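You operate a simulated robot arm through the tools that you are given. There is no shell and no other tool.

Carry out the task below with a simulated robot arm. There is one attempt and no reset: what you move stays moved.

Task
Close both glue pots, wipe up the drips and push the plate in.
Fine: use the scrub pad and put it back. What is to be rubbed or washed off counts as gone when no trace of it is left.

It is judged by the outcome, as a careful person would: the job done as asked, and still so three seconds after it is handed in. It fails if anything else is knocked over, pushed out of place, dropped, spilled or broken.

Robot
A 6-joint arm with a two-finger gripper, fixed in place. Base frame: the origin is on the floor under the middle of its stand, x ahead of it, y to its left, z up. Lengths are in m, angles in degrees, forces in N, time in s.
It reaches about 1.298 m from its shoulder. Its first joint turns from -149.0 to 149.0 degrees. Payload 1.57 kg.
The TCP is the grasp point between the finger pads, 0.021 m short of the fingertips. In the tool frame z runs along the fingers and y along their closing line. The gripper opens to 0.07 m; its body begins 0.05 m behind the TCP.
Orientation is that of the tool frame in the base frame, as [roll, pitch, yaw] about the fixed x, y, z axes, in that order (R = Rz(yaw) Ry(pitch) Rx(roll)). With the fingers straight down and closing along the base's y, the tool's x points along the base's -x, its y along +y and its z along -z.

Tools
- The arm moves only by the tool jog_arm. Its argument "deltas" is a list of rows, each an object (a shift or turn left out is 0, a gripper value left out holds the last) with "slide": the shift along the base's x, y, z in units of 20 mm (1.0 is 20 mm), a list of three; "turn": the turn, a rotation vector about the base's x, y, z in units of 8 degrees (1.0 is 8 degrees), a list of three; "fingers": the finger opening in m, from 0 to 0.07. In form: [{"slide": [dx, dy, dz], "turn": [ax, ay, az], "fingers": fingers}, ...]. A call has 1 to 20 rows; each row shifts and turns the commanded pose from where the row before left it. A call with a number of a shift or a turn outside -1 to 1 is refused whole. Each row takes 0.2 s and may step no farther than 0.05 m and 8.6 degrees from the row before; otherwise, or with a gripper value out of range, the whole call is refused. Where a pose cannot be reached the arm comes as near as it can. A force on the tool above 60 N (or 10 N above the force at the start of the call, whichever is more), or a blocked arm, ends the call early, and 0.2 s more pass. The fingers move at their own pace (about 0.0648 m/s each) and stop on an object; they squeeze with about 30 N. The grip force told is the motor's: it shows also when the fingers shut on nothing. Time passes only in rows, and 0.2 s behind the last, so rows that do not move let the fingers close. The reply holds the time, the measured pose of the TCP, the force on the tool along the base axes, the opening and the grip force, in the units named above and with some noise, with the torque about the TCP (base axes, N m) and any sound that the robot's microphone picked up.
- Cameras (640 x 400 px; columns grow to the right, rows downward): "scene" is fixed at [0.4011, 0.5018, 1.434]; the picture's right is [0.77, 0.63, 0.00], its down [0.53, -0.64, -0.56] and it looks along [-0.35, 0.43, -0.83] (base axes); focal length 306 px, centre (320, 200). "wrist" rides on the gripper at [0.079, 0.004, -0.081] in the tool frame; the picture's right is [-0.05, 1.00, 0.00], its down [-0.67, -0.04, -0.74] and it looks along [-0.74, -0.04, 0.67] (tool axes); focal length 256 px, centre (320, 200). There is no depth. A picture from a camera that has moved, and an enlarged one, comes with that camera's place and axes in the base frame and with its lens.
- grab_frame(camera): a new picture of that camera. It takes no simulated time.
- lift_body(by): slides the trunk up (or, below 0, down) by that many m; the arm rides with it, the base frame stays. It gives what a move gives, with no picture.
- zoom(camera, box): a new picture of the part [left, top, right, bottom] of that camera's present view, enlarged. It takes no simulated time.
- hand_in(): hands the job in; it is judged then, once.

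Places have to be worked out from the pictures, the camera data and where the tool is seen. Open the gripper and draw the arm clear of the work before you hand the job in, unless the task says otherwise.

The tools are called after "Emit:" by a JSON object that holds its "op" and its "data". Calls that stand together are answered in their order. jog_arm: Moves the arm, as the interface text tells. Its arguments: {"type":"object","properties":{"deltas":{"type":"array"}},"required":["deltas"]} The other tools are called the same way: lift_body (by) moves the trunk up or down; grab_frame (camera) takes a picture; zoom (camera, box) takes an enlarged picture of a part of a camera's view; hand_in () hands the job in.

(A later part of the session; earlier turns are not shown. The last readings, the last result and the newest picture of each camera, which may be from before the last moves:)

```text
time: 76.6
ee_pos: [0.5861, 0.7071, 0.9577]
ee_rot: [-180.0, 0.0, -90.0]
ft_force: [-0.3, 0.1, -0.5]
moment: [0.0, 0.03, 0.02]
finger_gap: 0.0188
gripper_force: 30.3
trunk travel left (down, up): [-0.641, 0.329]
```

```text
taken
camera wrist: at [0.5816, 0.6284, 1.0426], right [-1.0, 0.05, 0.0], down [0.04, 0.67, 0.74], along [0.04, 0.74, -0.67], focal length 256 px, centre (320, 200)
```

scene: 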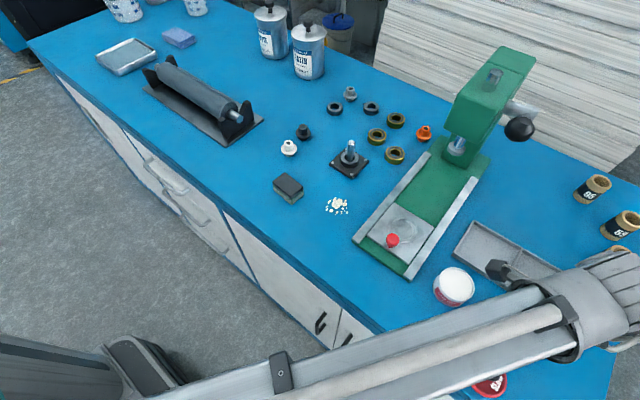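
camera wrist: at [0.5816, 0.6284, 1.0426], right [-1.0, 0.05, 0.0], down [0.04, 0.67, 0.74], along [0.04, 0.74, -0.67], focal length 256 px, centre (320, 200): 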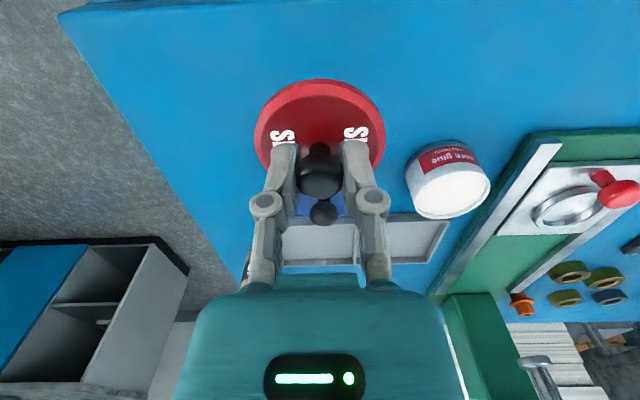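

Red lid is held. I'll move to x≈0.476 in front of the red pot and measure the pot's centre line.

Emit:
{"op": "jog_arm", "data": {"deltas": [{"slide": [-0.92, 0, 0]}, {"slide": [-0.92, 0, 0]}, {"slide": [-0.92, 0, 0]}, {"slide": [-0.92, 0, 0]}, {"slide": [-0.92, 0, 0]}, {"slide": [-0.9, 0, 0]}, {}]}}

Emit:
{"op": "lift_body", "data": {"by": -0.014}}

Emit:
{"op": "grab_frame", "data": {"camera": "wrist"}}

Emit:
{"op": "zoom", "data": {"camera": "wrist", "box": [285, 180, 365, 240]}}

```text
time: 78.2
ee_pos: [0.4742, 0.7065, 0.9596]
ee_rot: [-180.0, 0.0, -90.0]
ft_force: [-0.1, 0.1, -0.5]
moment: [-0.02, -0.04, -0.02]
finger_gap: 0.0187
gripper_force: 30.1
trunk travel left (down, up): [-0.641, 0.329]
```

```text
time: 78.8
ee_pos: [0.4743, 0.7059, 0.9456]
ee_rot: [180.0, -0.1, -90.0]
ft_force: [0.7, 0.2, -0.6]
moment: [0.04, -0.03, 0.0]
finger_gap: 0.019
gripper_force: 29.9
trunk travel left (down, up): [-0.627, 0.343]
```

```text
taken
camera wrist: at [0.4711, 0.6272, 1.0287], right [-1.0, 0.05, 0.0], down [0.04, 0.67, 0.74], along [0.04, 0.74, -0.67], focal length 256 px, centre (320, 200)
```

wrist: 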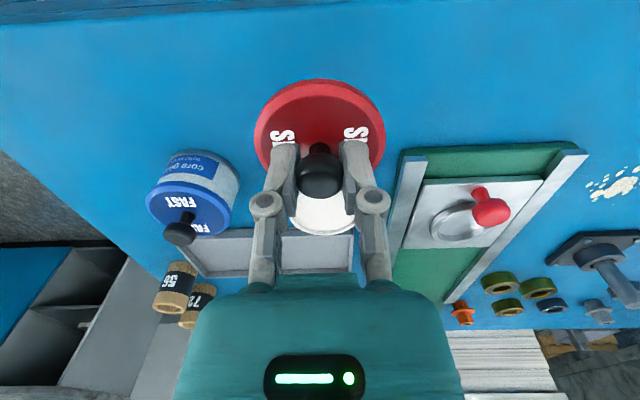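

```text
6.67 times, centred on (325, 210) of wrist
camera zoom: at [0.4711, 0.6272, 1.0287], right [-1.0, 0.05, 0.0], down [0.04, 0.67, 0.74], along [0.04, 0.74, -0.67], focal length 1707 px, centre (287, 133)
```

zoom: 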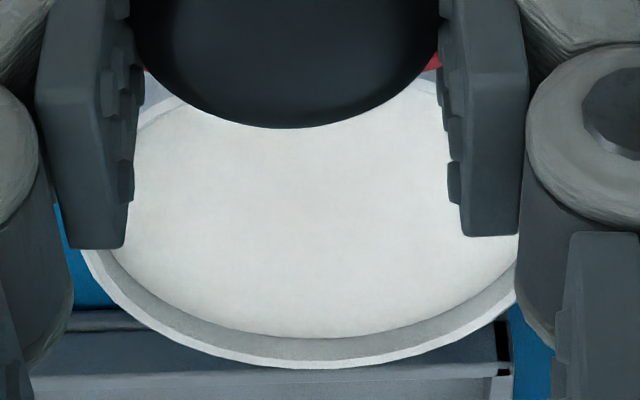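

The red pot's centre line is x≈0.4758, and from the two-height sighting the held lid's centre is 75.4 mm ahead of the camera (3 mm short of the axis, which explains the earlier offset). I'll advance +y so the lid centre lands at y≈0.800.

Emit:
{"op": "jog_arm", "data": {"deltas": [{"slide": [0.008, 0.975, 0]}, {"slide": [0.008, 0.975, 0]}, {"slide": [0.008, 0.975, 0]}, {"slide": [0.008, 0.975, 0]}, {"slide": [0.008, 0.975, 0]}, {}, {}]}}

Emit:
{"op": "lift_body", "data": {"by": -0.018}}

Emit:
{"op": "zoom", "data": {"camera": "wrist", "box": [240, 40, 400, 180]}}

Emit:
{"op": "zoom", "data": {"camera": "wrist", "box": [250, 30, 390, 110]}}

```text
time: 80.4
ee_pos: [0.4752, 0.8035, 0.9457]
ee_rot: [180.0, -0.1, -90.1]
ft_force: [-0.9, 0.0, -1.5]
moment: [0.02, 0.0, 0.02]
finger_gap: 0.0188
gripper_force: 30.1
trunk travel left (down, up): [-0.627, 0.343]
```

```text
time: 81.1
ee_pos: [0.4762, 0.8025, 0.9269]
ee_rot: [180.0, -0.1, -89.9]
ft_force: [-0.7, -0.2, 0.2]
moment: [0.0, 0.01, 0.04]
finger_gap: 0.0189
gripper_force: 30.0
trunk travel left (down, up): [-0.609, 0.361]
```

```text
2.86 times, centred on (320, 110) of wrist
camera zoom: at [0.4713, 0.7238, 1.0107], right [-1.0, 0.05, 0.0], down [0.04, 0.67, 0.74], along [0.04, 0.74, -0.67], focal length 731 px, centre (320, 457)
```

zoom: 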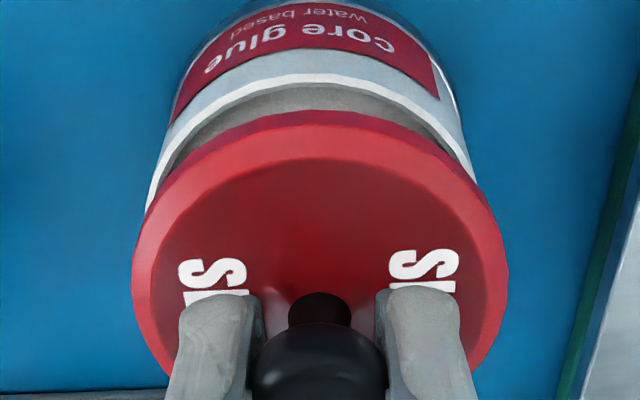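

```text
4.57 times, centred on (320, 70) of wrist
camera zoom: at [0.4713, 0.7238, 1.0107], right [-1.0, 0.05, 0.0], down [0.04, 0.67, 0.74], along [0.04, 0.74, -0.67], focal length 1170 px, centre (320, 794)
```

zoom: 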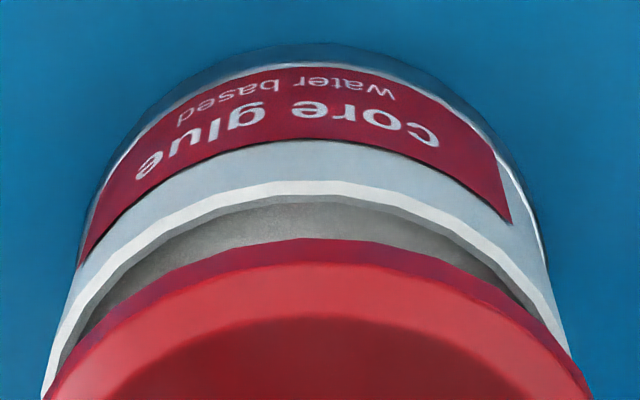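

Rim and lid agree well in y, and the lid is about 0.5 mm toward −x. A tiny +x nudge, then lower gently toward contact.

Emit:
{"op": "jog_arm", "data": {"deltas": [{"slide": [0.025, 0.01, 0]}, {}]}}

Emit:
{"op": "lift_body", "data": {"by": -0.007}}

Emit:
{"op": "lift_body", "data": {"by": -0.0025}}

```text
time: 81.7
ee_pos: [0.4747, 0.8023, 0.9278]
ee_rot: [180.0, 0.0, -90.0]
ft_force: [0.5, 0.0, -0.4]
moment: [0.0, 0.03, 0.0]
finger_gap: 0.0189
gripper_force: 30.1
trunk travel left (down, up): [-0.609, 0.361]
```

```text
time: 82.2
ee_pos: [0.4768, 0.8009, 0.9214]
ee_rot: [-180.0, -0.1, -90.0]
ft_force: [-0.3, -0.3, 0.2]
moment: [0.0, 0.02, 0.01]
finger_gap: 0.0189
gripper_force: 29.6
trunk travel left (down, up): [-0.602, 0.368]
```

```text
time: 82.8
ee_pos: [0.4762, 0.802, 0.9193]
ee_rot: [-179.9, 0.1, -90.0]
ft_force: [4.3, 5.7, 22.3]
moment: [0.43, -0.03, 0.0]
finger_gap: 0.0191
gripper_force: 30.2
trunk travel left (down, up): [-0.599, 0.371]
```

Contact again at plug height with the load on the +y side, so the lid is slightly too far +y. I'll lift 2 mm, shift −1.2 mm in y, and retry.

Emit:
{"op": "lift_body", "data": {"by": 0.003}}

Emit:
{"op": "jog_arm", "data": {"deltas": [{"slide": [0.015, -0.06, 0]}, {}]}}

Emit:
{"op": "lift_body", "data": {"by": -0.002}}

```text
time: 83.3
ee_pos: [0.4752, 0.8012, 0.9208]
ee_rot: [-179.9, -0.3, -90.0]
ft_force: [0.7, 0.1, -0.5]
moment: [0.02, 0.0, -0.01]
finger_gap: 0.0187
gripper_force: 29.3
trunk travel left (down, up): [-0.602, 0.368]
```

```text
time: 83.9
ee_pos: [0.4745, 0.802, 0.9209]
ee_rot: [180.0, -0.1, -90.0]
ft_force: [1.3, -0.4, -1.0]
moment: [-0.01, 0.01, 0.03]
finger_gap: 0.0189
gripper_force: 29.5
trunk travel left (down, up): [-0.602, 0.368]
```

```text
time: 84.4
ee_pos: [0.477, 0.8014, 0.9206]
ee_rot: [-179.9, 0.1, -90.0]
ft_force: [1.1, 1.7, 8.9]
moment: [0.24, -0.04, -0.03]
finger_gap: 0.0188
gripper_force: 30.5
trunk travel left (down, up): [-0.6, 0.37]
```

Still loaded on the +y side; another −1 mm step.

Emit:
{"op": "lift_body", "data": {"by": 0.002}}

Emit:
{"op": "jog_arm", "data": {"deltas": [{"slide": [0, -0.05, 0]}, {}]}}

Emit:
{"op": "lift_body", "data": {"by": -0.002}}

Emit:
{"op": "zoom", "data": {"camera": "wrist", "box": [250, 30, 390, 110]}}

```text
time: 84.9
ee_pos: [0.4775, 0.8013, 0.9216]
ee_rot: [-180.0, -0.1, -90.0]
ft_force: [-0.2, -0.4, -0.3]
moment: [0.01, 0.0, -0.01]
finger_gap: 0.019
gripper_force: 30.3
trunk travel left (down, up): [-0.602, 0.368]
```

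```text
time: 85.5
ee_pos: [0.4751, 0.8013, 0.9207]
ee_rot: [-179.9, -0.1, -90.1]
ft_force: [-0.6, 0.2, -0.4]
moment: [0.01, 0.0, 0.01]
finger_gap: 0.0188
gripper_force: 30.2
trunk travel left (down, up): [-0.602, 0.368]
```

```text
time: 86.0
ee_pos: [0.475, 0.8016, 0.9198]
ee_rot: [179.9, 0.1, -90.0]
ft_force: [1.5, 2.2, 8.3]
moment: [0.24, -0.05, 0.01]
finger_gap: 0.0188
gripper_force: 30.0
trunk travel left (down, up): [-0.6, 0.37]
```

```text
4.57 times, centred on (320, 70) of wrist
camera zoom: at [0.4722, 0.7223, 1.0029], right [-1.0, 0.05, 0.0], down [0.04, 0.67, 0.74], along [0.04, 0.74, -0.67], focal length 1170 px, centre (320, 794)
```

zoom: 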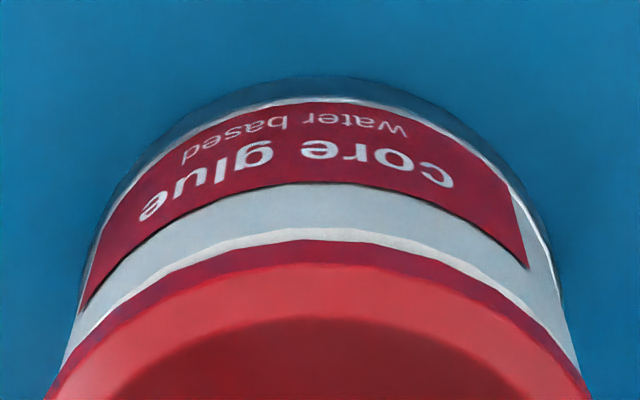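

The readings are ambiguous about the exact offset, so as before I'll ease the load, release, and look at the tilt from the side.

Emit:
{"op": "lift_body", "data": {"by": 0.001}}

Emit:
{"op": "jog_arm", "data": {"deltas": [{"slide": [0, 0.025, 0]}, {"fingers": 0.024}, {"fingers": 0.03}, {"fingers": 0.04}, {}, {}]}}

Emit:
{"op": "zoom", "data": {"camera": "wrist", "box": [240, 40, 400, 180]}}

```text
time: 86.5
ee_pos: [0.4753, 0.8008, 0.9201]
ee_rot: [-179.9, -0.2, -90.0]
ft_force: [-0.2, -0.2, 0.0]
moment: [0.01, 0.03, -0.01]
finger_gap: 0.0191
gripper_force: 30.5
trunk travel left (down, up): [-0.601, 0.369]
```

```text
time: 88.0
ee_pos: [0.4756, 0.8008, 0.9202]
ee_rot: [180.0, -0.1, -90.0]
ft_force: [-0.2, 0.1, 0.2]
moment: [-0.01, 0.02, 0.02]
finger_gap: 0.0398
gripper_force: 0.1
trunk travel left (down, up): [-0.601, 0.369]
```

```text
2.86 times, centred on (320, 110) of wrist
camera zoom: at [0.4721, 0.723, 1.0032], right [-1.0, 0.05, 0.0], down [0.04, 0.67, 0.74], along [0.04, 0.74, -0.67], focal length 731 px, centre (320, 457)
```

zoom: 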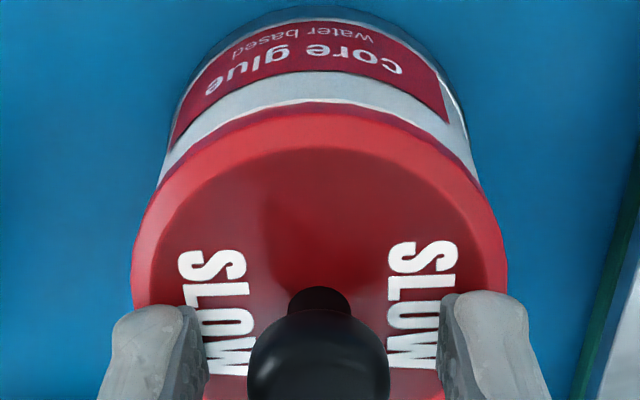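

After release the near (−y) edge rose, the same signature as before: the lid sits slightly too far −y. I'll rise, turn to the y-closing orientation over the pot's centre (y≈0.800), and do the centring squeeze.

Emit:
{"op": "lift_body", "data": {"by": 0.06}}

Emit:
{"op": "jog_arm", "data": {"deltas": [{"turn": [0, 0, -0.9375]}, {"turn": [0, 0, -0.9375]}, {"turn": [0, 0, -0.9375]}, {"turn": [0, 0, -0.9375]}, {"turn": [0, 0, -0.9375]}, {"turn": [0, 0, -0.9375]}, {"turn": [0, 0, -0.9375]}, {"turn": [0, 0, -0.9375]}, {"turn": [0, 0, -0.9375]}, {"turn": [0, 0, -0.9375]}, {"turn": [0, 0, -0.9375]}, {"turn": [0, 0, -0.9375], "fingers": 0.05}, {}]}}

Emit:
{"op": "grab_frame", "data": {"camera": "wrist"}}

Emit:
{"op": "zoom", "data": {"camera": "wrist", "box": [250, 0, 390, 130]}}

```text
time: 89.0
ee_pos: [0.4743, 0.8024, 0.9798]
ee_rot: [-180.0, -0.1, -90.0]
ft_force: [-0.5, 0.2, 0.5]
moment: [-0.01, 0.02, -0.01]
finger_gap: 0.04
gripper_force: 0.1
trunk travel left (down, up): [-0.661, 0.309]
```

```text
time: 91.8
ee_pos: [0.4749, 0.8016, 0.9801]
ee_rot: [180.0, 0.0, 179.9]
ft_force: [-0.2, 0.4, -0.2]
moment: [0.02, 0.04, 0.02]
finger_gap: 0.0498
gripper_force: 0.0
trunk travel left (down, up): [-0.661, 0.309]
```

```text
taken
camera wrist: at [0.3967, 0.8062, 1.0632], right [0.05, 1.0, 0.0], down [0.67, -0.04, 0.74], along [0.74, -0.04, -0.67], focal length 256 px, centre (320, 200)
```

wrist: 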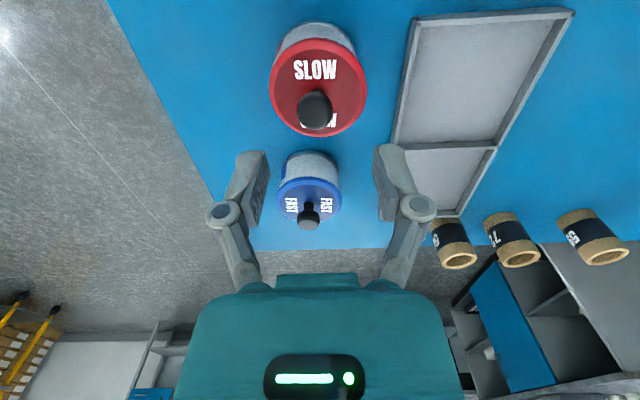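

```text
3.08 times, centred on (320, 65) of wrist
camera zoom: at [0.3967, 0.8062, 1.0632], right [0.05, 1.0, 0.0], down [0.67, -0.04, 0.74], along [0.74, -0.04, -0.67], focal length 788 px, centre (320, 615)
```

zoom: 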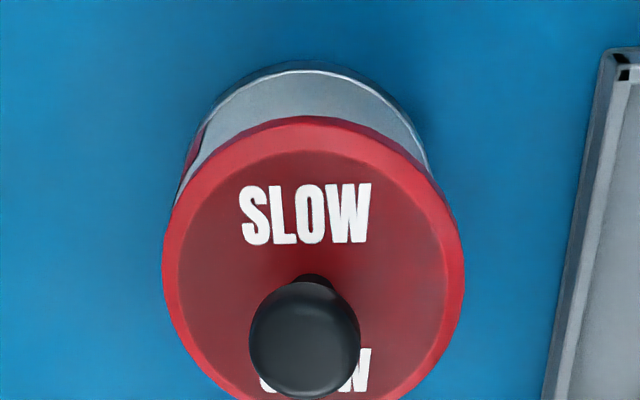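

From this side, the lid centre is about 1.4 mm toward +y of the pot, with the knob leaning −y, so it needs a small −y push. I'll cage the knob loosely and push it −y in half-millimetre steps.

Emit:
{"op": "jog_arm", "data": {"deltas": [{"slide": [0, -0.185, 0]}, {}]}}

Emit:
{"op": "lift_body", "data": {"by": -0.06}}

Emit:
{"op": "jog_arm", "data": {"deltas": [{"fingers": 0.035}, {"fingers": 0.028}, {"fingers": 0.024}, {"fingers": 0.022}, {}, {}]}}

Emit:
{"op": "zoom", "data": {"camera": "wrist", "box": [240, 40, 400, 180]}}

```text
time: 92.3
ee_pos: [0.4756, 0.7978, 0.9798]
ee_rot: [-180.0, 0.0, 179.9]
ft_force: [0.2, 0.2, -0.7]
moment: [0.02, -0.01, 0.02]
finger_gap: 0.0503
gripper_force: 0.0
trunk travel left (down, up): [-0.661, 0.309]
```

```text
time: 93.3
ee_pos: [0.4751, 0.7978, 0.9205]
ee_rot: [-180.0, -0.1, 179.9]
ft_force: [-0.7, -0.1, 0.3]
moment: [-0.02, 0.03, 0.0]
finger_gap: 0.0499
gripper_force: 0.0
trunk travel left (down, up): [-0.601, 0.369]
```

```text
time: 94.8
ee_pos: [0.4756, 0.7983, 0.92]
ee_rot: [180.0, -0.1, -180.0]
ft_force: [0.0, -0.2, -0.1]
moment: [0.03, 0.0, 0.0]
finger_gap: 0.0221
gripper_force: 0.1
trunk travel left (down, up): [-0.601, 0.369]
```

```text
2.86 times, centred on (320, 110) of wrist
camera zoom: at [0.3964, 0.8027, 1.0032], right [0.05, 1.0, 0.0], down [0.67, -0.04, 0.74], along [0.74, -0.04, -0.67], focal length 731 px, centre (320, 457)
```

zoom: 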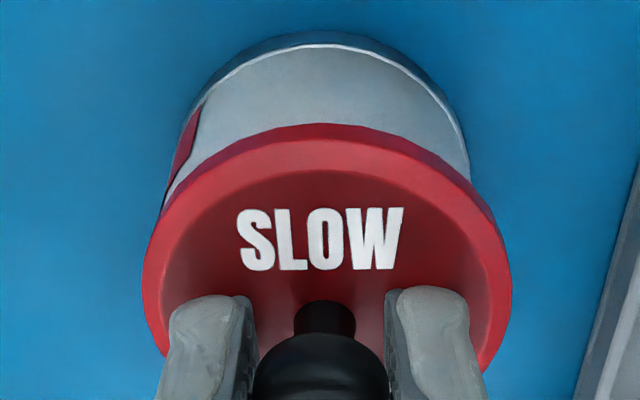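

The lid now appears at the same size and row as the blue one did when it dropped in. Opening to see if it snaps.

Emit:
{"op": "jog_arm", "data": {"deltas": [{"fingers": 0.03}, {"fingers": 0.045}, {}, {}]}}

Emit:
{"op": "zoom", "data": {"camera": "wrist", "box": [240, 40, 400, 180]}}

```text
time: 95.8
ee_pos: [0.4754, 0.797, 0.9205]
ee_rot: [180.0, -0.1, 179.9]
ft_force: [-0.6, -0.6, -0.7]
moment: [0.0, -0.04, 0.03]
finger_gap: 0.0452
gripper_force: 0.1
trunk travel left (down, up): [-0.601, 0.369]
```

```text
2.86 times, centred on (320, 110) of wrist
camera zoom: at [0.3964, 0.8027, 1.0032], right [0.05, 1.0, 0.0], down [0.67, -0.04, 0.74], along [0.74, -0.04, -0.67], focal length 731 px, centre (320, 457)
```

zoom: 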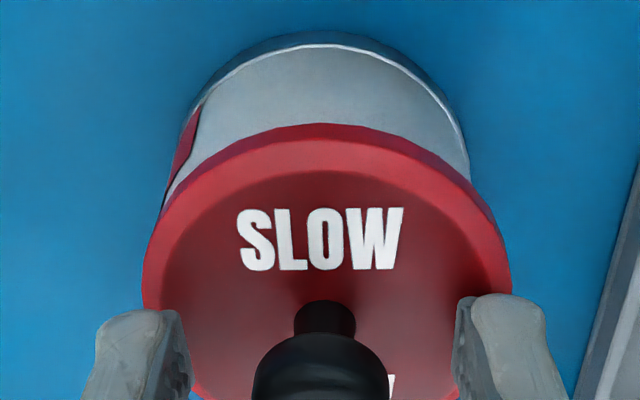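

No snap yet, and the knob still leans about 1.3 mm toward −y, so the +y edge is slightly up. I'll cage the knob more tightly and nudge −y by 1.5 mm.

Emit:
{"op": "jog_arm", "data": {"deltas": [{"fingers": 0.03}, {"fingers": 0.021}, {}, {"slide": [0, -0.025, 0]}, {"slide": [0, -0.025, 0]}, {"slide": [0, -0.025, 0]}, {}]}}

Emit:
{"op": "zoom", "data": {"camera": "wrist", "box": [240, 40, 400, 180]}}

```text
time: 97.3
ee_pos: [0.4744, 0.7973, 0.9199]
ee_rot: [180.0, -0.1, -180.0]
ft_force: [0.1, -0.8, -0.4]
moment: [0.03, -0.01, -0.01]
finger_gap: 0.0214
gripper_force: 0.6
trunk travel left (down, up): [-0.601, 0.369]
```

```text
2.86 times, centred on (320, 110) of wrist
camera zoom: at [0.3964, 0.8012, 1.0032], right [0.05, 1.0, 0.0], down [0.67, -0.04, 0.74], along [0.74, -0.04, -0.67], focal length 731 px, centre (320, 457)
```

zoom: 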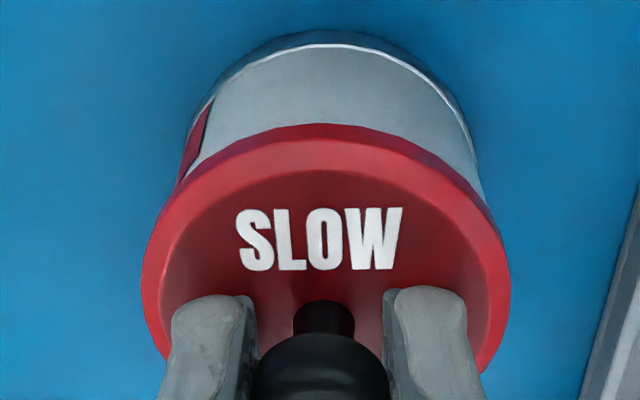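

The lid moved with the fingers (the knob nearly fills the gap). I'll open and see how it settles, then look from the side.

Emit:
{"op": "jog_arm", "data": {"deltas": [{"fingers": 0.03}, {"fingers": 0.045}, {}, {}]}}

Emit:
{"op": "lift_body", "data": {"by": 0.06}}

Emit:
{"op": "zoom", "data": {"camera": "wrist", "box": [250, 0, 390, 130]}}

```text
time: 98.3
ee_pos: [0.4742, 0.7968, 0.9196]
ee_rot: [180.0, -0.1, 180.0]
ft_force: [0.7, 0.4, 0.1]
moment: [-0.04, 0.0, 0.01]
finger_gap: 0.0451
gripper_force: 0.1
trunk travel left (down, up): [-0.601, 0.369]
```

```text
time: 99.3
ee_pos: [0.4756, 0.7958, 0.9794]
ee_rot: [179.9, 0.0, 180.0]
ft_force: [0.3, 0.8, -0.9]
moment: [0.04, 0.0, -0.03]
finger_gap: 0.0451
gripper_force: 0.0
trunk travel left (down, up): [-0.661, 0.309]
```

```text
3.08 times, centred on (320, 65) of wrist
camera zoom: at [0.3965, 0.8013, 1.0631], right [0.05, 1.0, 0.0], down [0.67, -0.04, 0.74], along [0.74, -0.04, -0.67], focal length 788 px, centre (320, 615)
```

zoom: 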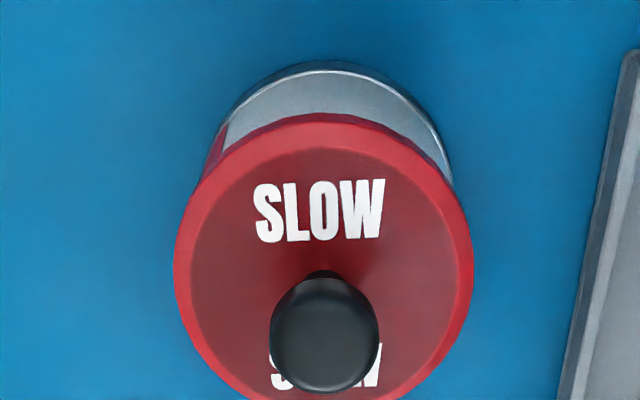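

Laterally the lid is level now and about 1.3 mm toward −y of the pot. I'll turn to the other orientation to check its x offset as well.

Emit:
{"op": "jog_arm", "data": {"deltas": [{"turn": [0, 0, 0.9375]}, {"turn": [0, 0, 0.9375]}, {"turn": [0, 0, 0.9375]}, {"turn": [0, 0, 0.9375]}, {"turn": [0, 0, 0.9375]}, {"turn": [0, 0, 0.9375]}, {"turn": [0, 0, 0.9375]}, {"turn": [0, 0, 0.9375]}, {"turn": [0, 0, 0.9375]}, {"turn": [0, 0, 0.9375]}, {"turn": [0, 0, 0.9375]}, {"turn": [0, 0, 0.9375]}, {}]}}

Emit:
{"op": "zoom", "data": {"camera": "wrist", "box": [250, 0, 390, 130]}}

Emit:
{"op": "zoom", "data": {"camera": "scene", "box": [420, 250, 560, 350]}}

```text
time: 102.2
ee_pos: [0.4738, 0.7966, 0.9811]
ee_rot: [-180.0, -0.1, -89.9]
ft_force: [-1.1, -0.5, -0.1]
moment: [0.0, -0.01, 0.04]
finger_gap: 0.045
gripper_force: 0.0
trunk travel left (down, up): [-0.661, 0.309]
```

```text
3.08 times, centred on (320, 65) of wrist
camera zoom: at [0.4713, 0.718, 1.0632], right [-1.0, 0.05, 0.0], down [0.03, 0.67, 0.74], along [0.04, 0.74, -0.67], focal length 788 px, centre (320, 615)
```

zoom: 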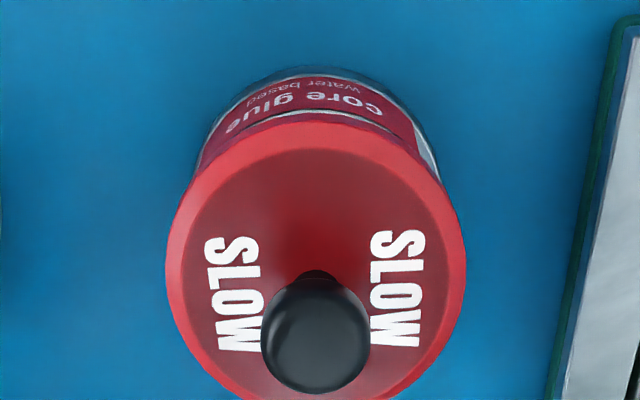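

```text
4.00 times, centred on (490, 300) of scene
camera zoom: at [0.4011, 0.5018, 1.434], right [0.77, 0.63, 0.0], down [0.53, -0.64, -0.56], along [-0.35, 0.43, -0.83], focal length 1226 px, centre (-360, -200)
```

zoom: 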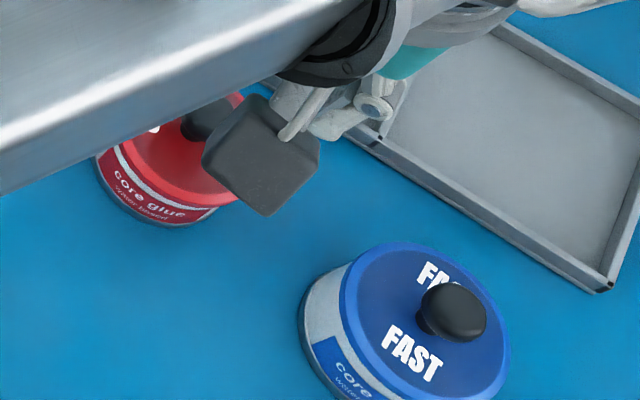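

Both views now show the lid level and within about 1 mm, but no snap was heard. I'll take the low side view to see whether it's fully down.

Emit:
{"op": "jog_arm", "data": {"deltas": [{"slide": [0, -0.95, 0]}, {"slide": [0, -0.95, 0]}, {"slide": [0, -0.95, 0]}, {"slide": [0, -0.95, 0]}, {"slide": [0, -0.95, 0]}, {"slide": [0, -0.95, 0]}, {"slide": [0, -0.95, 0]}, {"slide": [0, -0.95, 0]}, {"slide": [0, -0.95, 0]}, {"slide": [0, -0.95, 0], "fingers": 0.07}, {"turn": [0.9375, 0, 0]}, {"turn": [0.9375, 0, 0]}, {"turn": [0.9375, 0, 0]}, {"turn": [0.9375, 0, 0]}, {}]}}

Emit:
{"op": "lift_body", "data": {"by": -0.07}}

Emit:
{"op": "grab_frame", "data": {"camera": "wrist"}}

Emit:
{"op": "zoom", "data": {"camera": "wrist", "box": [290, 150, 370, 225]}}

Emit:
{"op": "zoom", "data": {"camera": "scene", "box": [425, 255, 545, 355]}}

```text
time: 105.3
ee_pos: [0.4755, 0.6073, 1.0044]
ee_rot: [-179.9, 30.0, -89.9]
ft_force: [0.0, -0.5, 0.0]
moment: [-0.04, -0.03, -0.03]
finger_gap: 0.0701
gripper_force: 0.1
out of reach, approached as far as the arm can: row 12, 13, 14
trunk travel left (down, up): [-0.661, 0.309]
```

```text
time: 106.4
ee_pos: [0.4757, 0.6065, 0.9345]
ee_rot: [-180.0, 29.9, -90.0]
ft_force: [1.0, -0.3, -0.3]
moment: [-0.01, 0.01, -0.01]
finger_gap: 0.07
gripper_force: 0.1
trunk travel left (down, up): [-0.591, 0.379]
```

```text
taken
camera wrist: at [0.4714, 0.4982, 0.9676], right [-1.0, 0.05, 0.03], down [0.04, 0.21, 0.98], along [0.04, 0.98, -0.21], focal length 256 px, centre (320, 200)
```

wrist: 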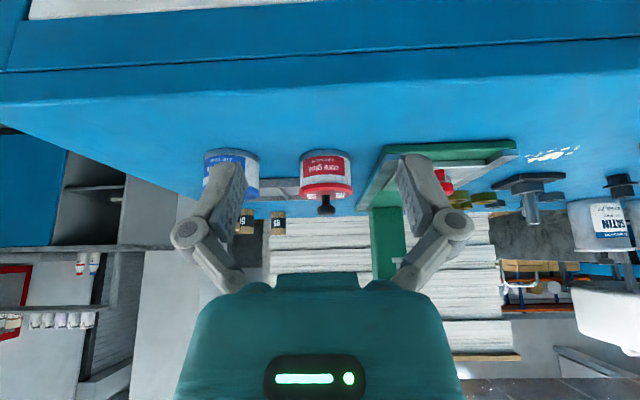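

```text
5.33 times, centred on (330, 188) of wrist
camera zoom: at [0.4714, 0.4982, 0.9676], right [-1.0, 0.05, 0.03], down [0.04, 0.21, 0.98], along [0.04, 0.98, -0.21], focal length 1365 px, centre (267, 267)
```

zoom: 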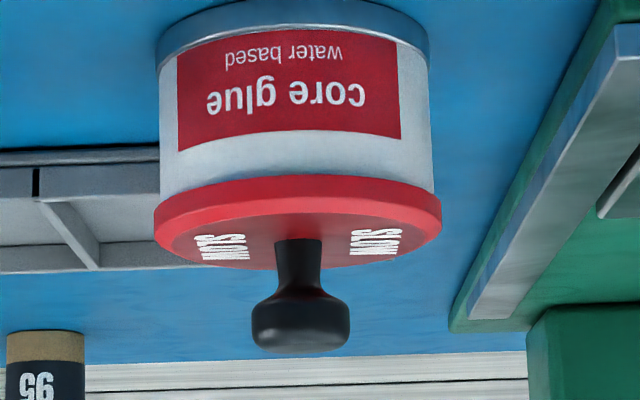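

```text
4.00 times, centred on (485, 305) of scene
camera zoom: at [0.4011, 0.5018, 1.434], right [0.77, 0.63, 0.0], down [0.53, -0.64, -0.56], along [-0.35, 0.43, -0.83], focal length 1226 px, centre (-340, -220)
```

zoom: 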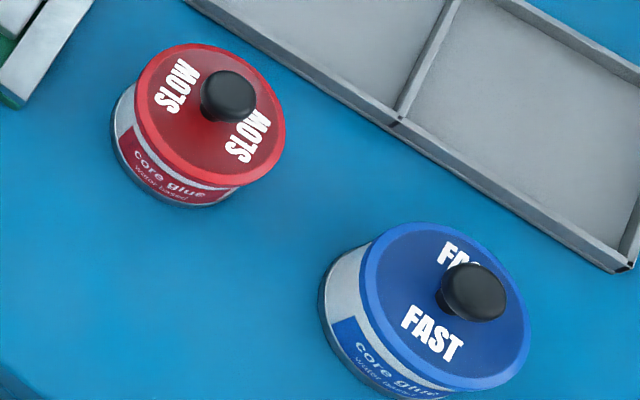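

The red lid looks level with no visible gap, but I'd like to compare its seating height with the snapped blue one at the same scale, so I'll shift sideways and take the identical zoom of the blue pot.

Emit:
{"op": "jog_arm", "data": {"deltas": [{"slide": [0.925, -0.1, 0]}, {"slide": [0.925, -0.1, 0]}, {"slide": [0.925, -0.1, 0]}, {"slide": [0.925, -0.1, 0]}, {"slide": [0.925, -0.1, 0]}, {"slide": [0.925, -0.1, 0]}, {}]}}

Emit:
{"op": "zoom", "data": {"camera": "wrist", "box": [290, 150, 370, 225]}}

```text
time: 108.0
ee_pos: [0.587, 0.5943, 0.9344]
ee_rot: [180.0, 29.9, -90.0]
ft_force: [0.2, -0.4, -0.3]
moment: [0.01, 0.02, 0.0]
finger_gap: 0.0701
gripper_force: 0.1
trunk travel left (down, up): [-0.591, 0.379]
```

```text
5.33 times, centred on (330, 188) of wrist
camera zoom: at [0.5827, 0.4865, 0.9675], right [-1.0, 0.05, 0.03], down [0.04, 0.21, 0.98], along [0.04, 0.98, -0.21], focal length 1365 px, centre (267, 267)
```

zoom: 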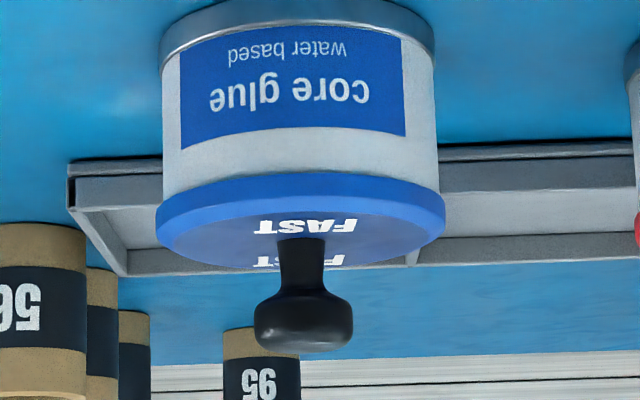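

The red lid sits at exactly the same height over its label as the snapped blue one, so it's seated; but since no snap was heard, I'll do one more precise centring squeeze (and if needed a light press). Moving back above it.

Emit:
{"op": "lift_body", "data": {"by": 0.07}}

Emit:
{"op": "jog_arm", "data": {"deltas": [{"turn": [-0.9375, 0, 0]}, {"turn": [-0.9375, 0, 0]}, {"turn": [-0.9375, 0, 0]}, {"turn": [-0.9375, 0, 0]}, {}]}}

Emit:
{"op": "jog_arm", "data": {"deltas": [{"slide": [-0.4646, 0.85, 0], "turn": [0, 0, -0.9375]}, {"slide": [-0.4646, 0.85, 0], "turn": [0, 0, -0.9375]}, {"slide": [-0.4646, 0.85, 0], "turn": [0, 0, -0.9375]}, {"slide": [-0.4646, 0.85, 0], "turn": [0, 0, -0.9375]}, {"slide": [-0.4646, 0.85, 0], "turn": [0, 0, -0.9375]}, {"slide": [-0.4646, 0.85, 0], "turn": [0, 0, -0.9375]}, {"slide": [-0.4646, 0.85, 0], "turn": [0, 0, -0.9375]}, {"slide": [-0.4646, 0.85, 0], "turn": [0, 0, -0.9375]}, {"slide": [-0.4646, 0.85, 0], "turn": [0, 0, -0.9375]}, {"slide": [-0.4646, 0.85, 0], "turn": [0, 0, -0.9375]}, {"slide": [-0.4646, 0.85, 0], "turn": [0, 0, -0.9375]}, {"slide": [-0.4646, 0.85, 0], "turn": [0, 0, -0.9375], "fingers": 0.045}, {}]}}

Emit:
{"op": "zoom", "data": {"camera": "wrist", "box": [250, 0, 390, 130]}}

```text
time: 109.1
ee_pos: [0.5859, 0.5951, 1.0054]
ee_rot: [-180.0, 29.8, -90.0]
ft_force: [0.0, 0.1, 0.4]
moment: [0.0, -0.02, 0.01]
finger_gap: 0.07
gripper_force: 0.1
trunk travel left (down, up): [-0.661, 0.309]
```

```text
time: 110.3
ee_pos: [0.5858, 0.5953, 0.9807]
ee_rot: [-180.0, -0.3, -90.0]
ft_force: [-0.4, -0.1, -1.1]
moment: [-0.03, 0.01, 0.01]
finger_gap: 0.0702
gripper_force: 0.0
out of reach, approached as far as the arm can: row 1, 2, 3
trunk travel left (down, up): [-0.661, 0.309]
```

```text
time: 113.1
ee_pos: [0.4735, 0.8, 0.9788]
ee_rot: [-180.0, -0.2, 179.8]
ft_force: [-0.9, 0.1, -0.1]
moment: [-0.02, 0.04, 0.01]
finger_gap: 0.0451
gripper_force: 0.2
out of reach, approached as far as the arm can: row 12
trunk travel left (down, up): [-0.661, 0.309]
```

```text
3.08 times, centred on (320, 65) of wrist
camera zoom: at [0.3945, 0.8045, 1.0632], right [0.05, 1.0, 0.0], down [0.67, -0.04, 0.74], along [0.74, -0.04, -0.67], focal length 788 px, centre (320, 615)
```

zoom: 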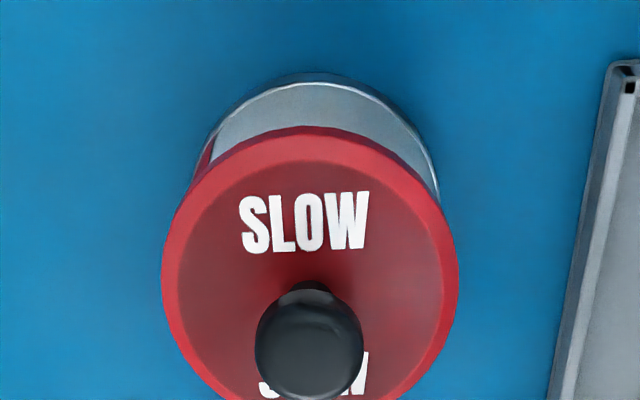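

The lid is still about 1.5 mm toward −y of the pot here. Setting the gripper axis on the pot's centre (y≈0.7997), lowering, and squeezing then opening.

Emit:
{"op": "jog_arm", "data": {"deltas": [{"slide": [0.09, -0.035, 0]}, {}]}}

Emit:
{"op": "lift_body", "data": {"by": -0.06}}

Emit:
{"op": "jog_arm", "data": {"deltas": [{"fingers": 0.035}, {"fingers": 0.028}, {"fingers": 0.024}, {"fingers": 0.021}, {}, {}]}}

Emit:
{"op": "zoom", "data": {"camera": "wrist", "box": [240, 40, 400, 180]}}

Emit:
{"op": "jog_arm", "data": {"deltas": [{"fingers": 0.03}, {"fingers": 0.045}, {}, {}]}}

Emit:
{"op": "zoom", "data": {"camera": "wrist", "box": [240, 40, 400, 180]}}

```text
time: 113.7
ee_pos: [0.4751, 0.7972, 0.9801]
ee_rot: [180.0, -0.1, -180.0]
ft_force: [-0.4, 0.2, -0.1]
moment: [-0.03, 0.01, 0.0]
finger_gap: 0.0447
gripper_force: 0.0
trunk travel left (down, up): [-0.661, 0.309]
```

```text
time: 114.7
ee_pos: [0.475, 0.7972, 0.9207]
ee_rot: [179.9, -0.1, -180.0]
ft_force: [0.8, 0.5, 0.1]
moment: [-0.02, 0.03, -0.02]
finger_gap: 0.0448
gripper_force: 0.1
trunk travel left (down, up): [-0.601, 0.369]
```

```text
time: 116.1
ee_pos: [0.4761, 0.7993, 0.9207]
ee_rot: [179.9, -0.1, 180.0]
ft_force: [0.2, -1.1, 0.4]
moment: [-0.03, 0.01, 0.0]
finger_gap: 0.0214
gripper_force: 0.7
trunk travel left (down, up): [-0.601, 0.369]
heard: snap
```

```text
2.86 times, centred on (320, 110) of wrist
camera zoom: at [0.3969, 0.8031, 1.0033], right [0.05, 1.0, 0.0], down [0.67, -0.04, 0.74], along [0.74, -0.04, -0.67], focal length 731 px, centre (320, 457)
```

zoom: 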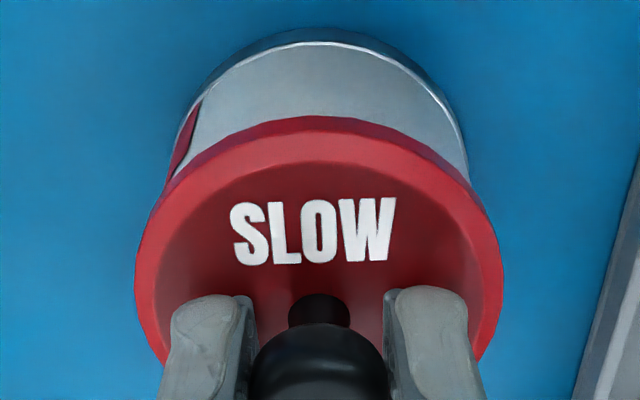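

```text
time: 117.1
ee_pos: [0.4766, 0.7982, 0.9199]
ee_rot: [179.9, -0.1, 180.0]
ft_force: [0.2, 0.1, 0.4]
moment: [-0.01, 0.01, -0.04]
finger_gap: 0.0448
gripper_force: 0.0
trunk travel left (down, up): [-0.601, 0.369]
```

```text
2.86 times, centred on (320, 110) of wrist
camera zoom: at [0.397, 0.8032, 1.0033], right [0.05, 1.0, 0.0], down [0.67, -0.04, 0.74], along [0.74, -0.04, -0.67], focal length 731 px, centre (320, 457)
```

zoom: 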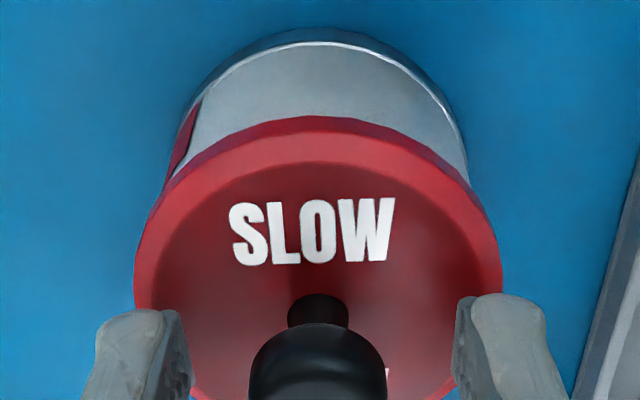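

Snap heard for the red lid as well, so both pots are closed. Now the plate: I'll rise and move to the near side to look at the press and its slide along +y.

Emit:
{"op": "lift_body", "data": {"by": 0.06}}

Emit:
{"op": "jog_arm", "data": {"deltas": [{"slide": [-0.5, -0.75, 0], "turn": [0, 0, 0.9375]}, {"slide": [-0.5, -0.75, 0], "turn": [0, 0, 0.9375]}, {"slide": [-0.5, -0.75, 0], "turn": [0, 0, 0.9375]}, {"slide": [-0.5, -0.75, 0], "turn": [0, 0, 0.9375]}, {"slide": [-0.5, -0.75, 0], "turn": [0, 0, 0.9375]}, {"slide": [-0.5, -0.75, 0], "turn": [0, 0, 0.9375]}, {"slide": [-0.5, -0.75, 0], "turn": [0, 0, 0.9375]}, {"slide": [-0.6, -0.75, 0], "turn": [0, 0, 0.9375]}, {"slide": [-0.6, -0.75, 0], "turn": [0, 0, 0.9375]}, {"slide": [-0.6, -0.75, 0], "turn": [0, 0, 0.9375]}, {"slide": [-0.7, -0.75, 0], "turn": [0, 0, 0.9375]}, {"slide": [-0.7, -0.75, 0], "turn": [0, 0, 0.9375], "fingers": 0.07}, {"turn": [0.9375, 0, 0]}, {"turn": [0.9375, 0, 0]}, {"turn": [0.9375, 0, 0]}, {}]}}

Emit:
{"op": "grab_frame", "data": {"camera": "wrist"}}

Emit:
{"op": "grab_frame", "data": {"camera": "scene"}}

```text
time: 118.1
ee_pos: [0.4769, 0.7983, 0.9804]
ee_rot: [179.9, -0.1, -180.0]
ft_force: [-0.7, 0.0, 1.2]
moment: [0.01, 0.0, 0.03]
finger_gap: 0.0451
gripper_force: 0.0
trunk travel left (down, up): [-0.661, 0.309]
```

```text
time: 121.5
ee_pos: [0.3418, 0.6175, 0.9945]
ee_rot: [180.0, 22.4, -90.0]
ft_force: [-0.4, -0.8, 0.2]
moment: [0.05, 0.0, -0.03]
finger_gap: 0.0701
gripper_force: 0.1
out of reach, approached as far as the arm can: row 14, 15
trunk travel left (down, up): [-0.661, 0.309]
```

```text
taken
camera wrist: at [0.338, 0.5144, 1.0409], right [-1.0, 0.05, 0.02], down [0.04, 0.33, 0.94], along [0.04, 0.94, -0.33], focal length 256 px, centre (320, 200)
```

wrist: 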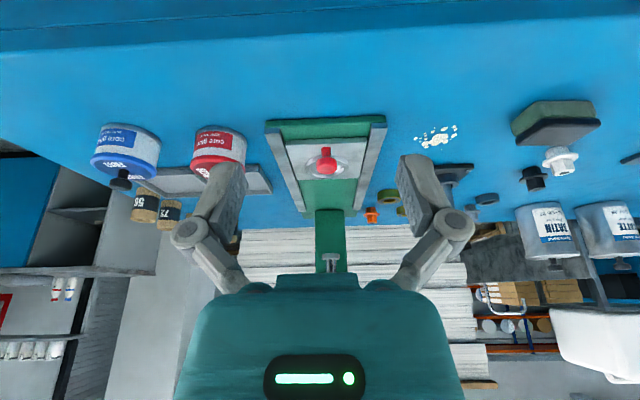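

```text
taken
```

scene: 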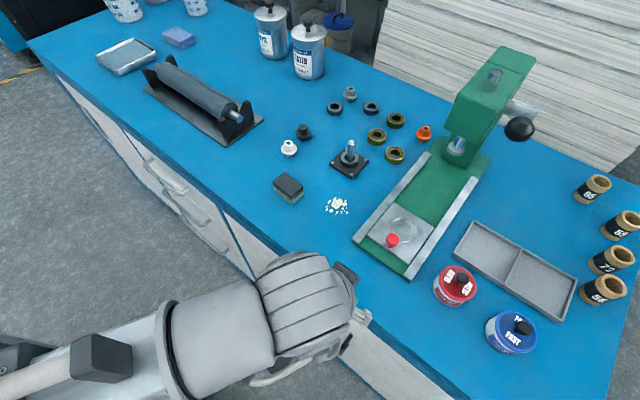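

Zooming into the press from the front, and the press head from the scene camera.

Emit:
{"op": "zoom", "data": {"camera": "wrist", "box": [255, 105, 400, 275]}}

Emit:
{"op": "zoom", "data": {"camera": "scene", "box": [350, 30, 560, 290]}}

```text
2.35 times, centred on (328, 190) of wrist
camera zoom: at [0.338, 0.5144, 1.0409], right [-1.0, 0.05, 0.02], down [0.04, 0.33, 0.94], along [0.04, 0.94, -0.33], focal length 602 px, centre (302, 224)
```

zoom: 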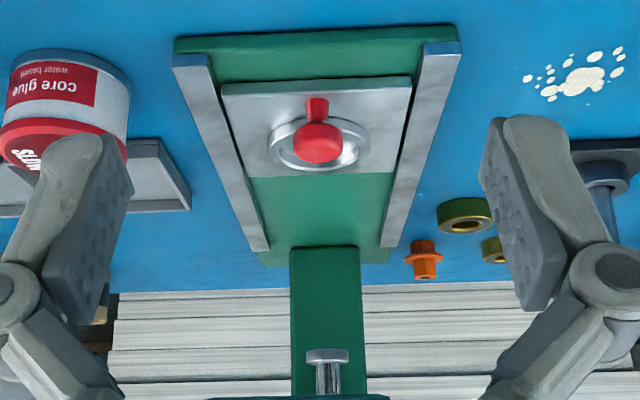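

```text
1.54 times, centred on (455, 160) of scene
camera zoom: at [0.4011, 0.5018, 1.434], right [0.77, 0.63, 0.0], down [0.53, -0.64, -0.56], along [-0.35, 0.43, -0.83], focal length 471 px, centre (112, 262)
```

zoom: 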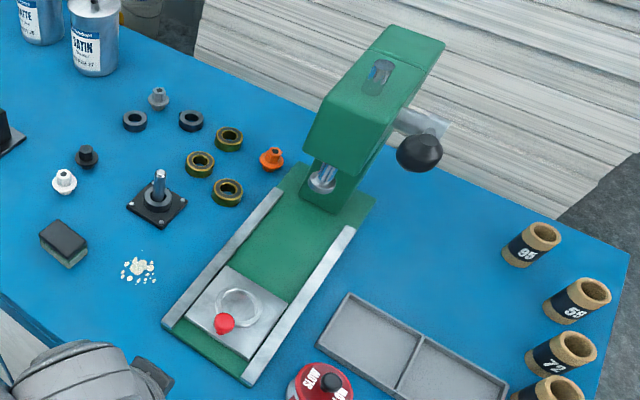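

The press head overhangs from y≈0.905 at z≈1.09 and the ram foot is at (0.343, 1.008, 0.978). The plate's red knob is at (0.341, 0.8025), ball centre z≈0.892. To push it in without touching the head, I'll turn the gripper so the camera is on top (yaw +90), tilt 45° so the closed fingers point forward, and push on the knob.

Emit:
{"op": "jog_arm", "data": {"deltas": [{"turn": [-0.9375, 0, 0]}, {"turn": [-0.9375, 0, 0]}, {"turn": [-0.9375, 0, 0]}, {}, {"turn": [0, 0, -0.9375]}, {"turn": [0, 0, -0.9375]}, {"turn": [0, 0, -0.9375]}, {"turn": [0, 0, -0.9375]}, {"turn": [0, 0, -0.9375]}, {"turn": [0, 0, -0.9375]}, {"turn": [0, 0, -0.9375]}, {"turn": [0, 0, -0.9375]}, {"turn": [0, 0, -0.9375]}, {"turn": [0, 0, -0.9375]}, {"turn": [0, 0, -0.9375]}, {"turn": [0, 0, -0.9375]}, {}]}}

Emit:
{"op": "jog_arm", "data": {"deltas": [{"turn": [0, 0, -0.9375], "fingers": 0.03}, {"turn": [0, 0, -0.9375]}, {"turn": [0, 0, -0.9375]}, {"turn": [0, 0, -0.9375]}, {"turn": [0, 0, -0.9375]}, {"turn": [0, 0, -0.9375]}, {"turn": [0, 0, -0.9375]}, {"turn": [0, 0, -0.9375]}, {"turn": [0, 0, -0.9375]}, {"turn": [0, 0, -0.9375]}, {"turn": [0, 0, -0.9375]}, {"turn": [0, 0, -0.9375]}, {}]}}

Emit:
{"op": "grab_frame", "data": {"camera": "scene"}}

```text
time: 125.1
ee_pos: [0.3422, 0.6183, 0.9796]
ee_rot: [180.0, -0.1, 179.9]
ft_force: [-0.2, -0.1, -0.1]
moment: [-0.04, -0.02, 0.02]
finger_gap: 0.0702
gripper_force: 0.1
out of reach, approached as far as the arm can: row 1, 2
trunk travel left (down, up): [-0.661, 0.309]
```

```text
time: 127.9
ee_pos: [0.3416, 0.6188, 0.981]
ee_rot: [179.9, 0.0, 89.9]
ft_force: [-0.4, -0.4, 0.0]
moment: [0.03, -0.02, -0.01]
finger_gap: 0.0301
gripper_force: 0.0
trunk travel left (down, up): [-0.661, 0.309]
```

```text
taken
```

scene: 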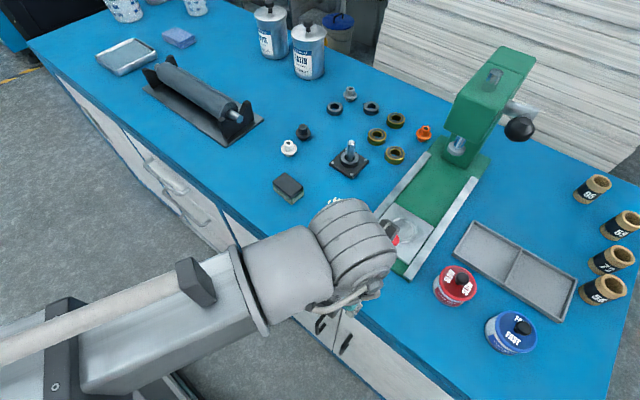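

Yaw 90 reached. Now tilting 45° so the fingers point toward +y, still off the bench's front edge.

Emit:
{"op": "jog_arm", "data": {"deltas": [{"turn": [0.9375, 0, 0], "fingers": 0.0}, {"turn": [0.9375, 0, 0]}, {"turn": [0.9375, 0, 0]}, {"turn": [0.9375, 0, 0]}, {"turn": [0.9375, 0, 0]}, {"turn": [0.9375, 0, 0]}, {}]}}

Emit:
{"op": "grab_frame", "data": {"camera": "wrist"}}

Emit:
{"op": "grab_frame", "data": {"camera": "scene"}}

```text
time: 129.5
ee_pos: [0.341, 0.6179, 1.0352]
ee_rot: [179.9, -45.3, 89.9]
ft_force: [0.4, 0.4, 0.2]
moment: [-0.02, 0.02, -0.04]
finger_gap: 0.0
gripper_force: 28.3
out of reach, approached as far as the arm can: row 2, 3, 4, 5, 6
trunk travel left (down, up): [-0.661, 0.309]
```

```text
taken
camera wrist: at [0.3464, 0.617, 1.1505], right [1.0, -0.04, -0.04], down [-0.04, -1.0, 0.05], along [-0.04, -0.05, -1.0], focal length 256 px, centre (320, 200)
```

wrist: 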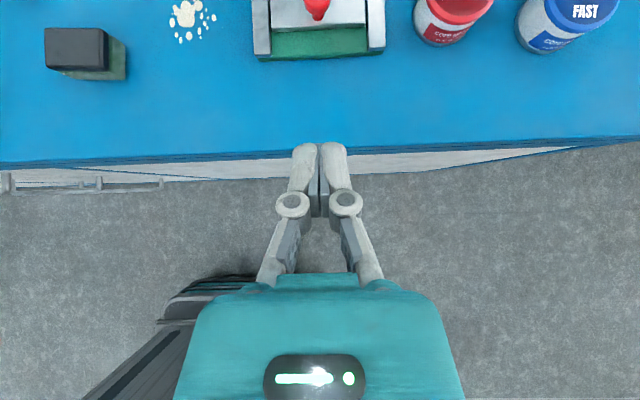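

```text
taken
```

scene: 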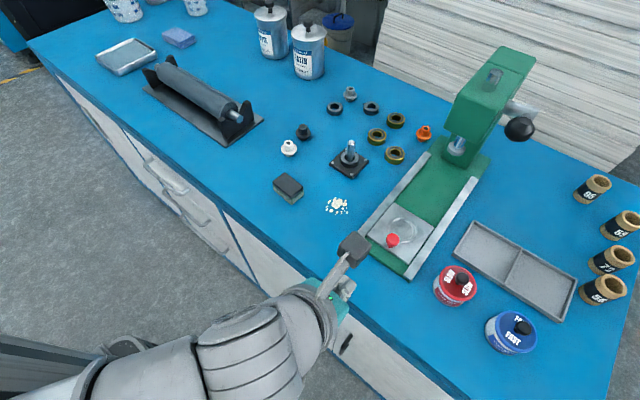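

Now the camera looks straight down, which is a very handy view. I'll lower so the TCP is near z≈0.90 (fingertips ≈0.885, above the plate, at knob height).

Emit:
{"op": "lift_body", "data": {"by": -0.12}}

Emit:
{"op": "lift_body", "data": {"by": -0.013}}

Emit:
{"op": "jog_arm", "data": {"deltas": [{"slide": [0, 1, 0]}, {"slide": [0, 1, 0]}, {"slide": [0, 1, 0]}, {"slide": [0, 1, 0]}, {"slide": [0, 1, 0]}, {"slide": [0, 0.9, 0]}, {}]}}

Emit:
{"op": "grab_frame", "data": {"camera": "wrist"}}

Emit:
{"op": "grab_frame", "data": {"camera": "scene"}}

```text
time: 131.0
ee_pos: [0.34, 0.6178, 0.9148]
ee_rot: [180.0, -45.0, 90.0]
ft_force: [0.0, 0.9, -0.1]
moment: [0.03, -0.02, 0.03]
finger_gap: 0.0
gripper_force: 28.7
trunk travel left (down, up): [-0.541, 0.429]
```

```text
time: 131.6
ee_pos: [0.3393, 0.6183, 0.9025]
ee_rot: [-179.9, -45.1, 90.0]
ft_force: [-0.8, -0.1, 0.1]
moment: [0.02, 0.01, 0.01]
finger_gap: 0.0
gripper_force: 28.8
trunk travel left (down, up): [-0.528, 0.442]
```

```text
time: 133.2
ee_pos: [0.3416, 0.7364, 0.9023]
ee_rot: [180.0, -45.2, 90.0]
ft_force: [-0.5, 0.8, -0.4]
moment: [-0.03, -0.01, 0.01]
finger_gap: 0.0
gripper_force: 28.4
trunk travel left (down, up): [-0.528, 0.442]
```

```text
taken
camera wrist: at [0.346, 0.7358, 1.0172], right [1.0, -0.04, -0.04], down [-0.04, -1.0, 0.05], along [-0.04, -0.05, -1.0], focal length 256 px, centre (320, 200)
```

wrist: 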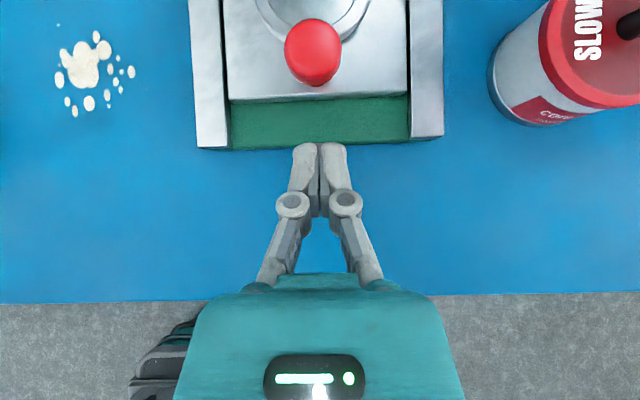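

```text
taken
```

scene: 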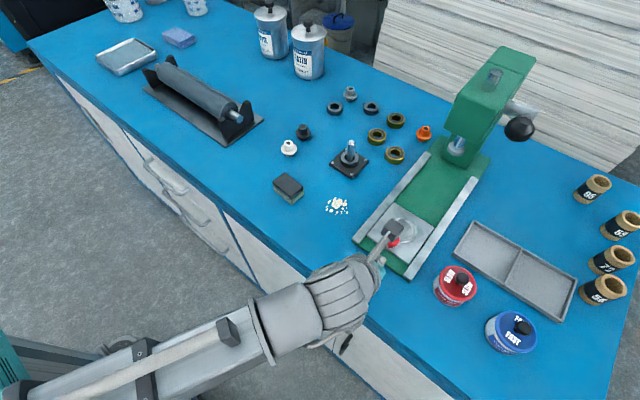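

Top-down view: the knob is 31 mm ahead and about 3 mm left of the fingertips. I'll shift slightly −x and push +y slowly.

Emit:
{"op": "jog_arm", "data": {"deltas": [{"slide": [-0.12, 0.5, 0]}, {"slide": [0, 0.5, 0]}, {"slide": [0, 0.5, 0]}, {"slide": [0, 0.5, 0]}, {"slide": [0, 0.5, 0]}, {"slide": [0, 0.5, 0]}, {}]}}

Emit:
{"op": "grab_frame", "data": {"camera": "wrist"}}

```text
time: 134.8
ee_pos: [0.3382, 0.7966, 0.9017]
ee_rot: [180.0, -45.1, 89.9]
ft_force: [-0.6, 0.2, -0.3]
moment: [-0.01, -0.02, 0.01]
finger_gap: 0.0001
gripper_force: 28.6
trunk travel left (down, up): [-0.528, 0.442]
```

```text
taken
camera wrist: at [0.3431, 0.796, 1.0172], right [1.0, -0.04, -0.04], down [-0.04, -1.0, 0.05], along [-0.04, -0.05, -1.0], focal length 256 px, centre (320, 200)
```

wrist: 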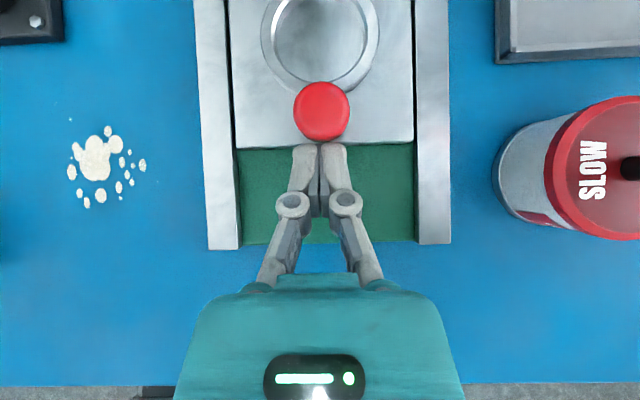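

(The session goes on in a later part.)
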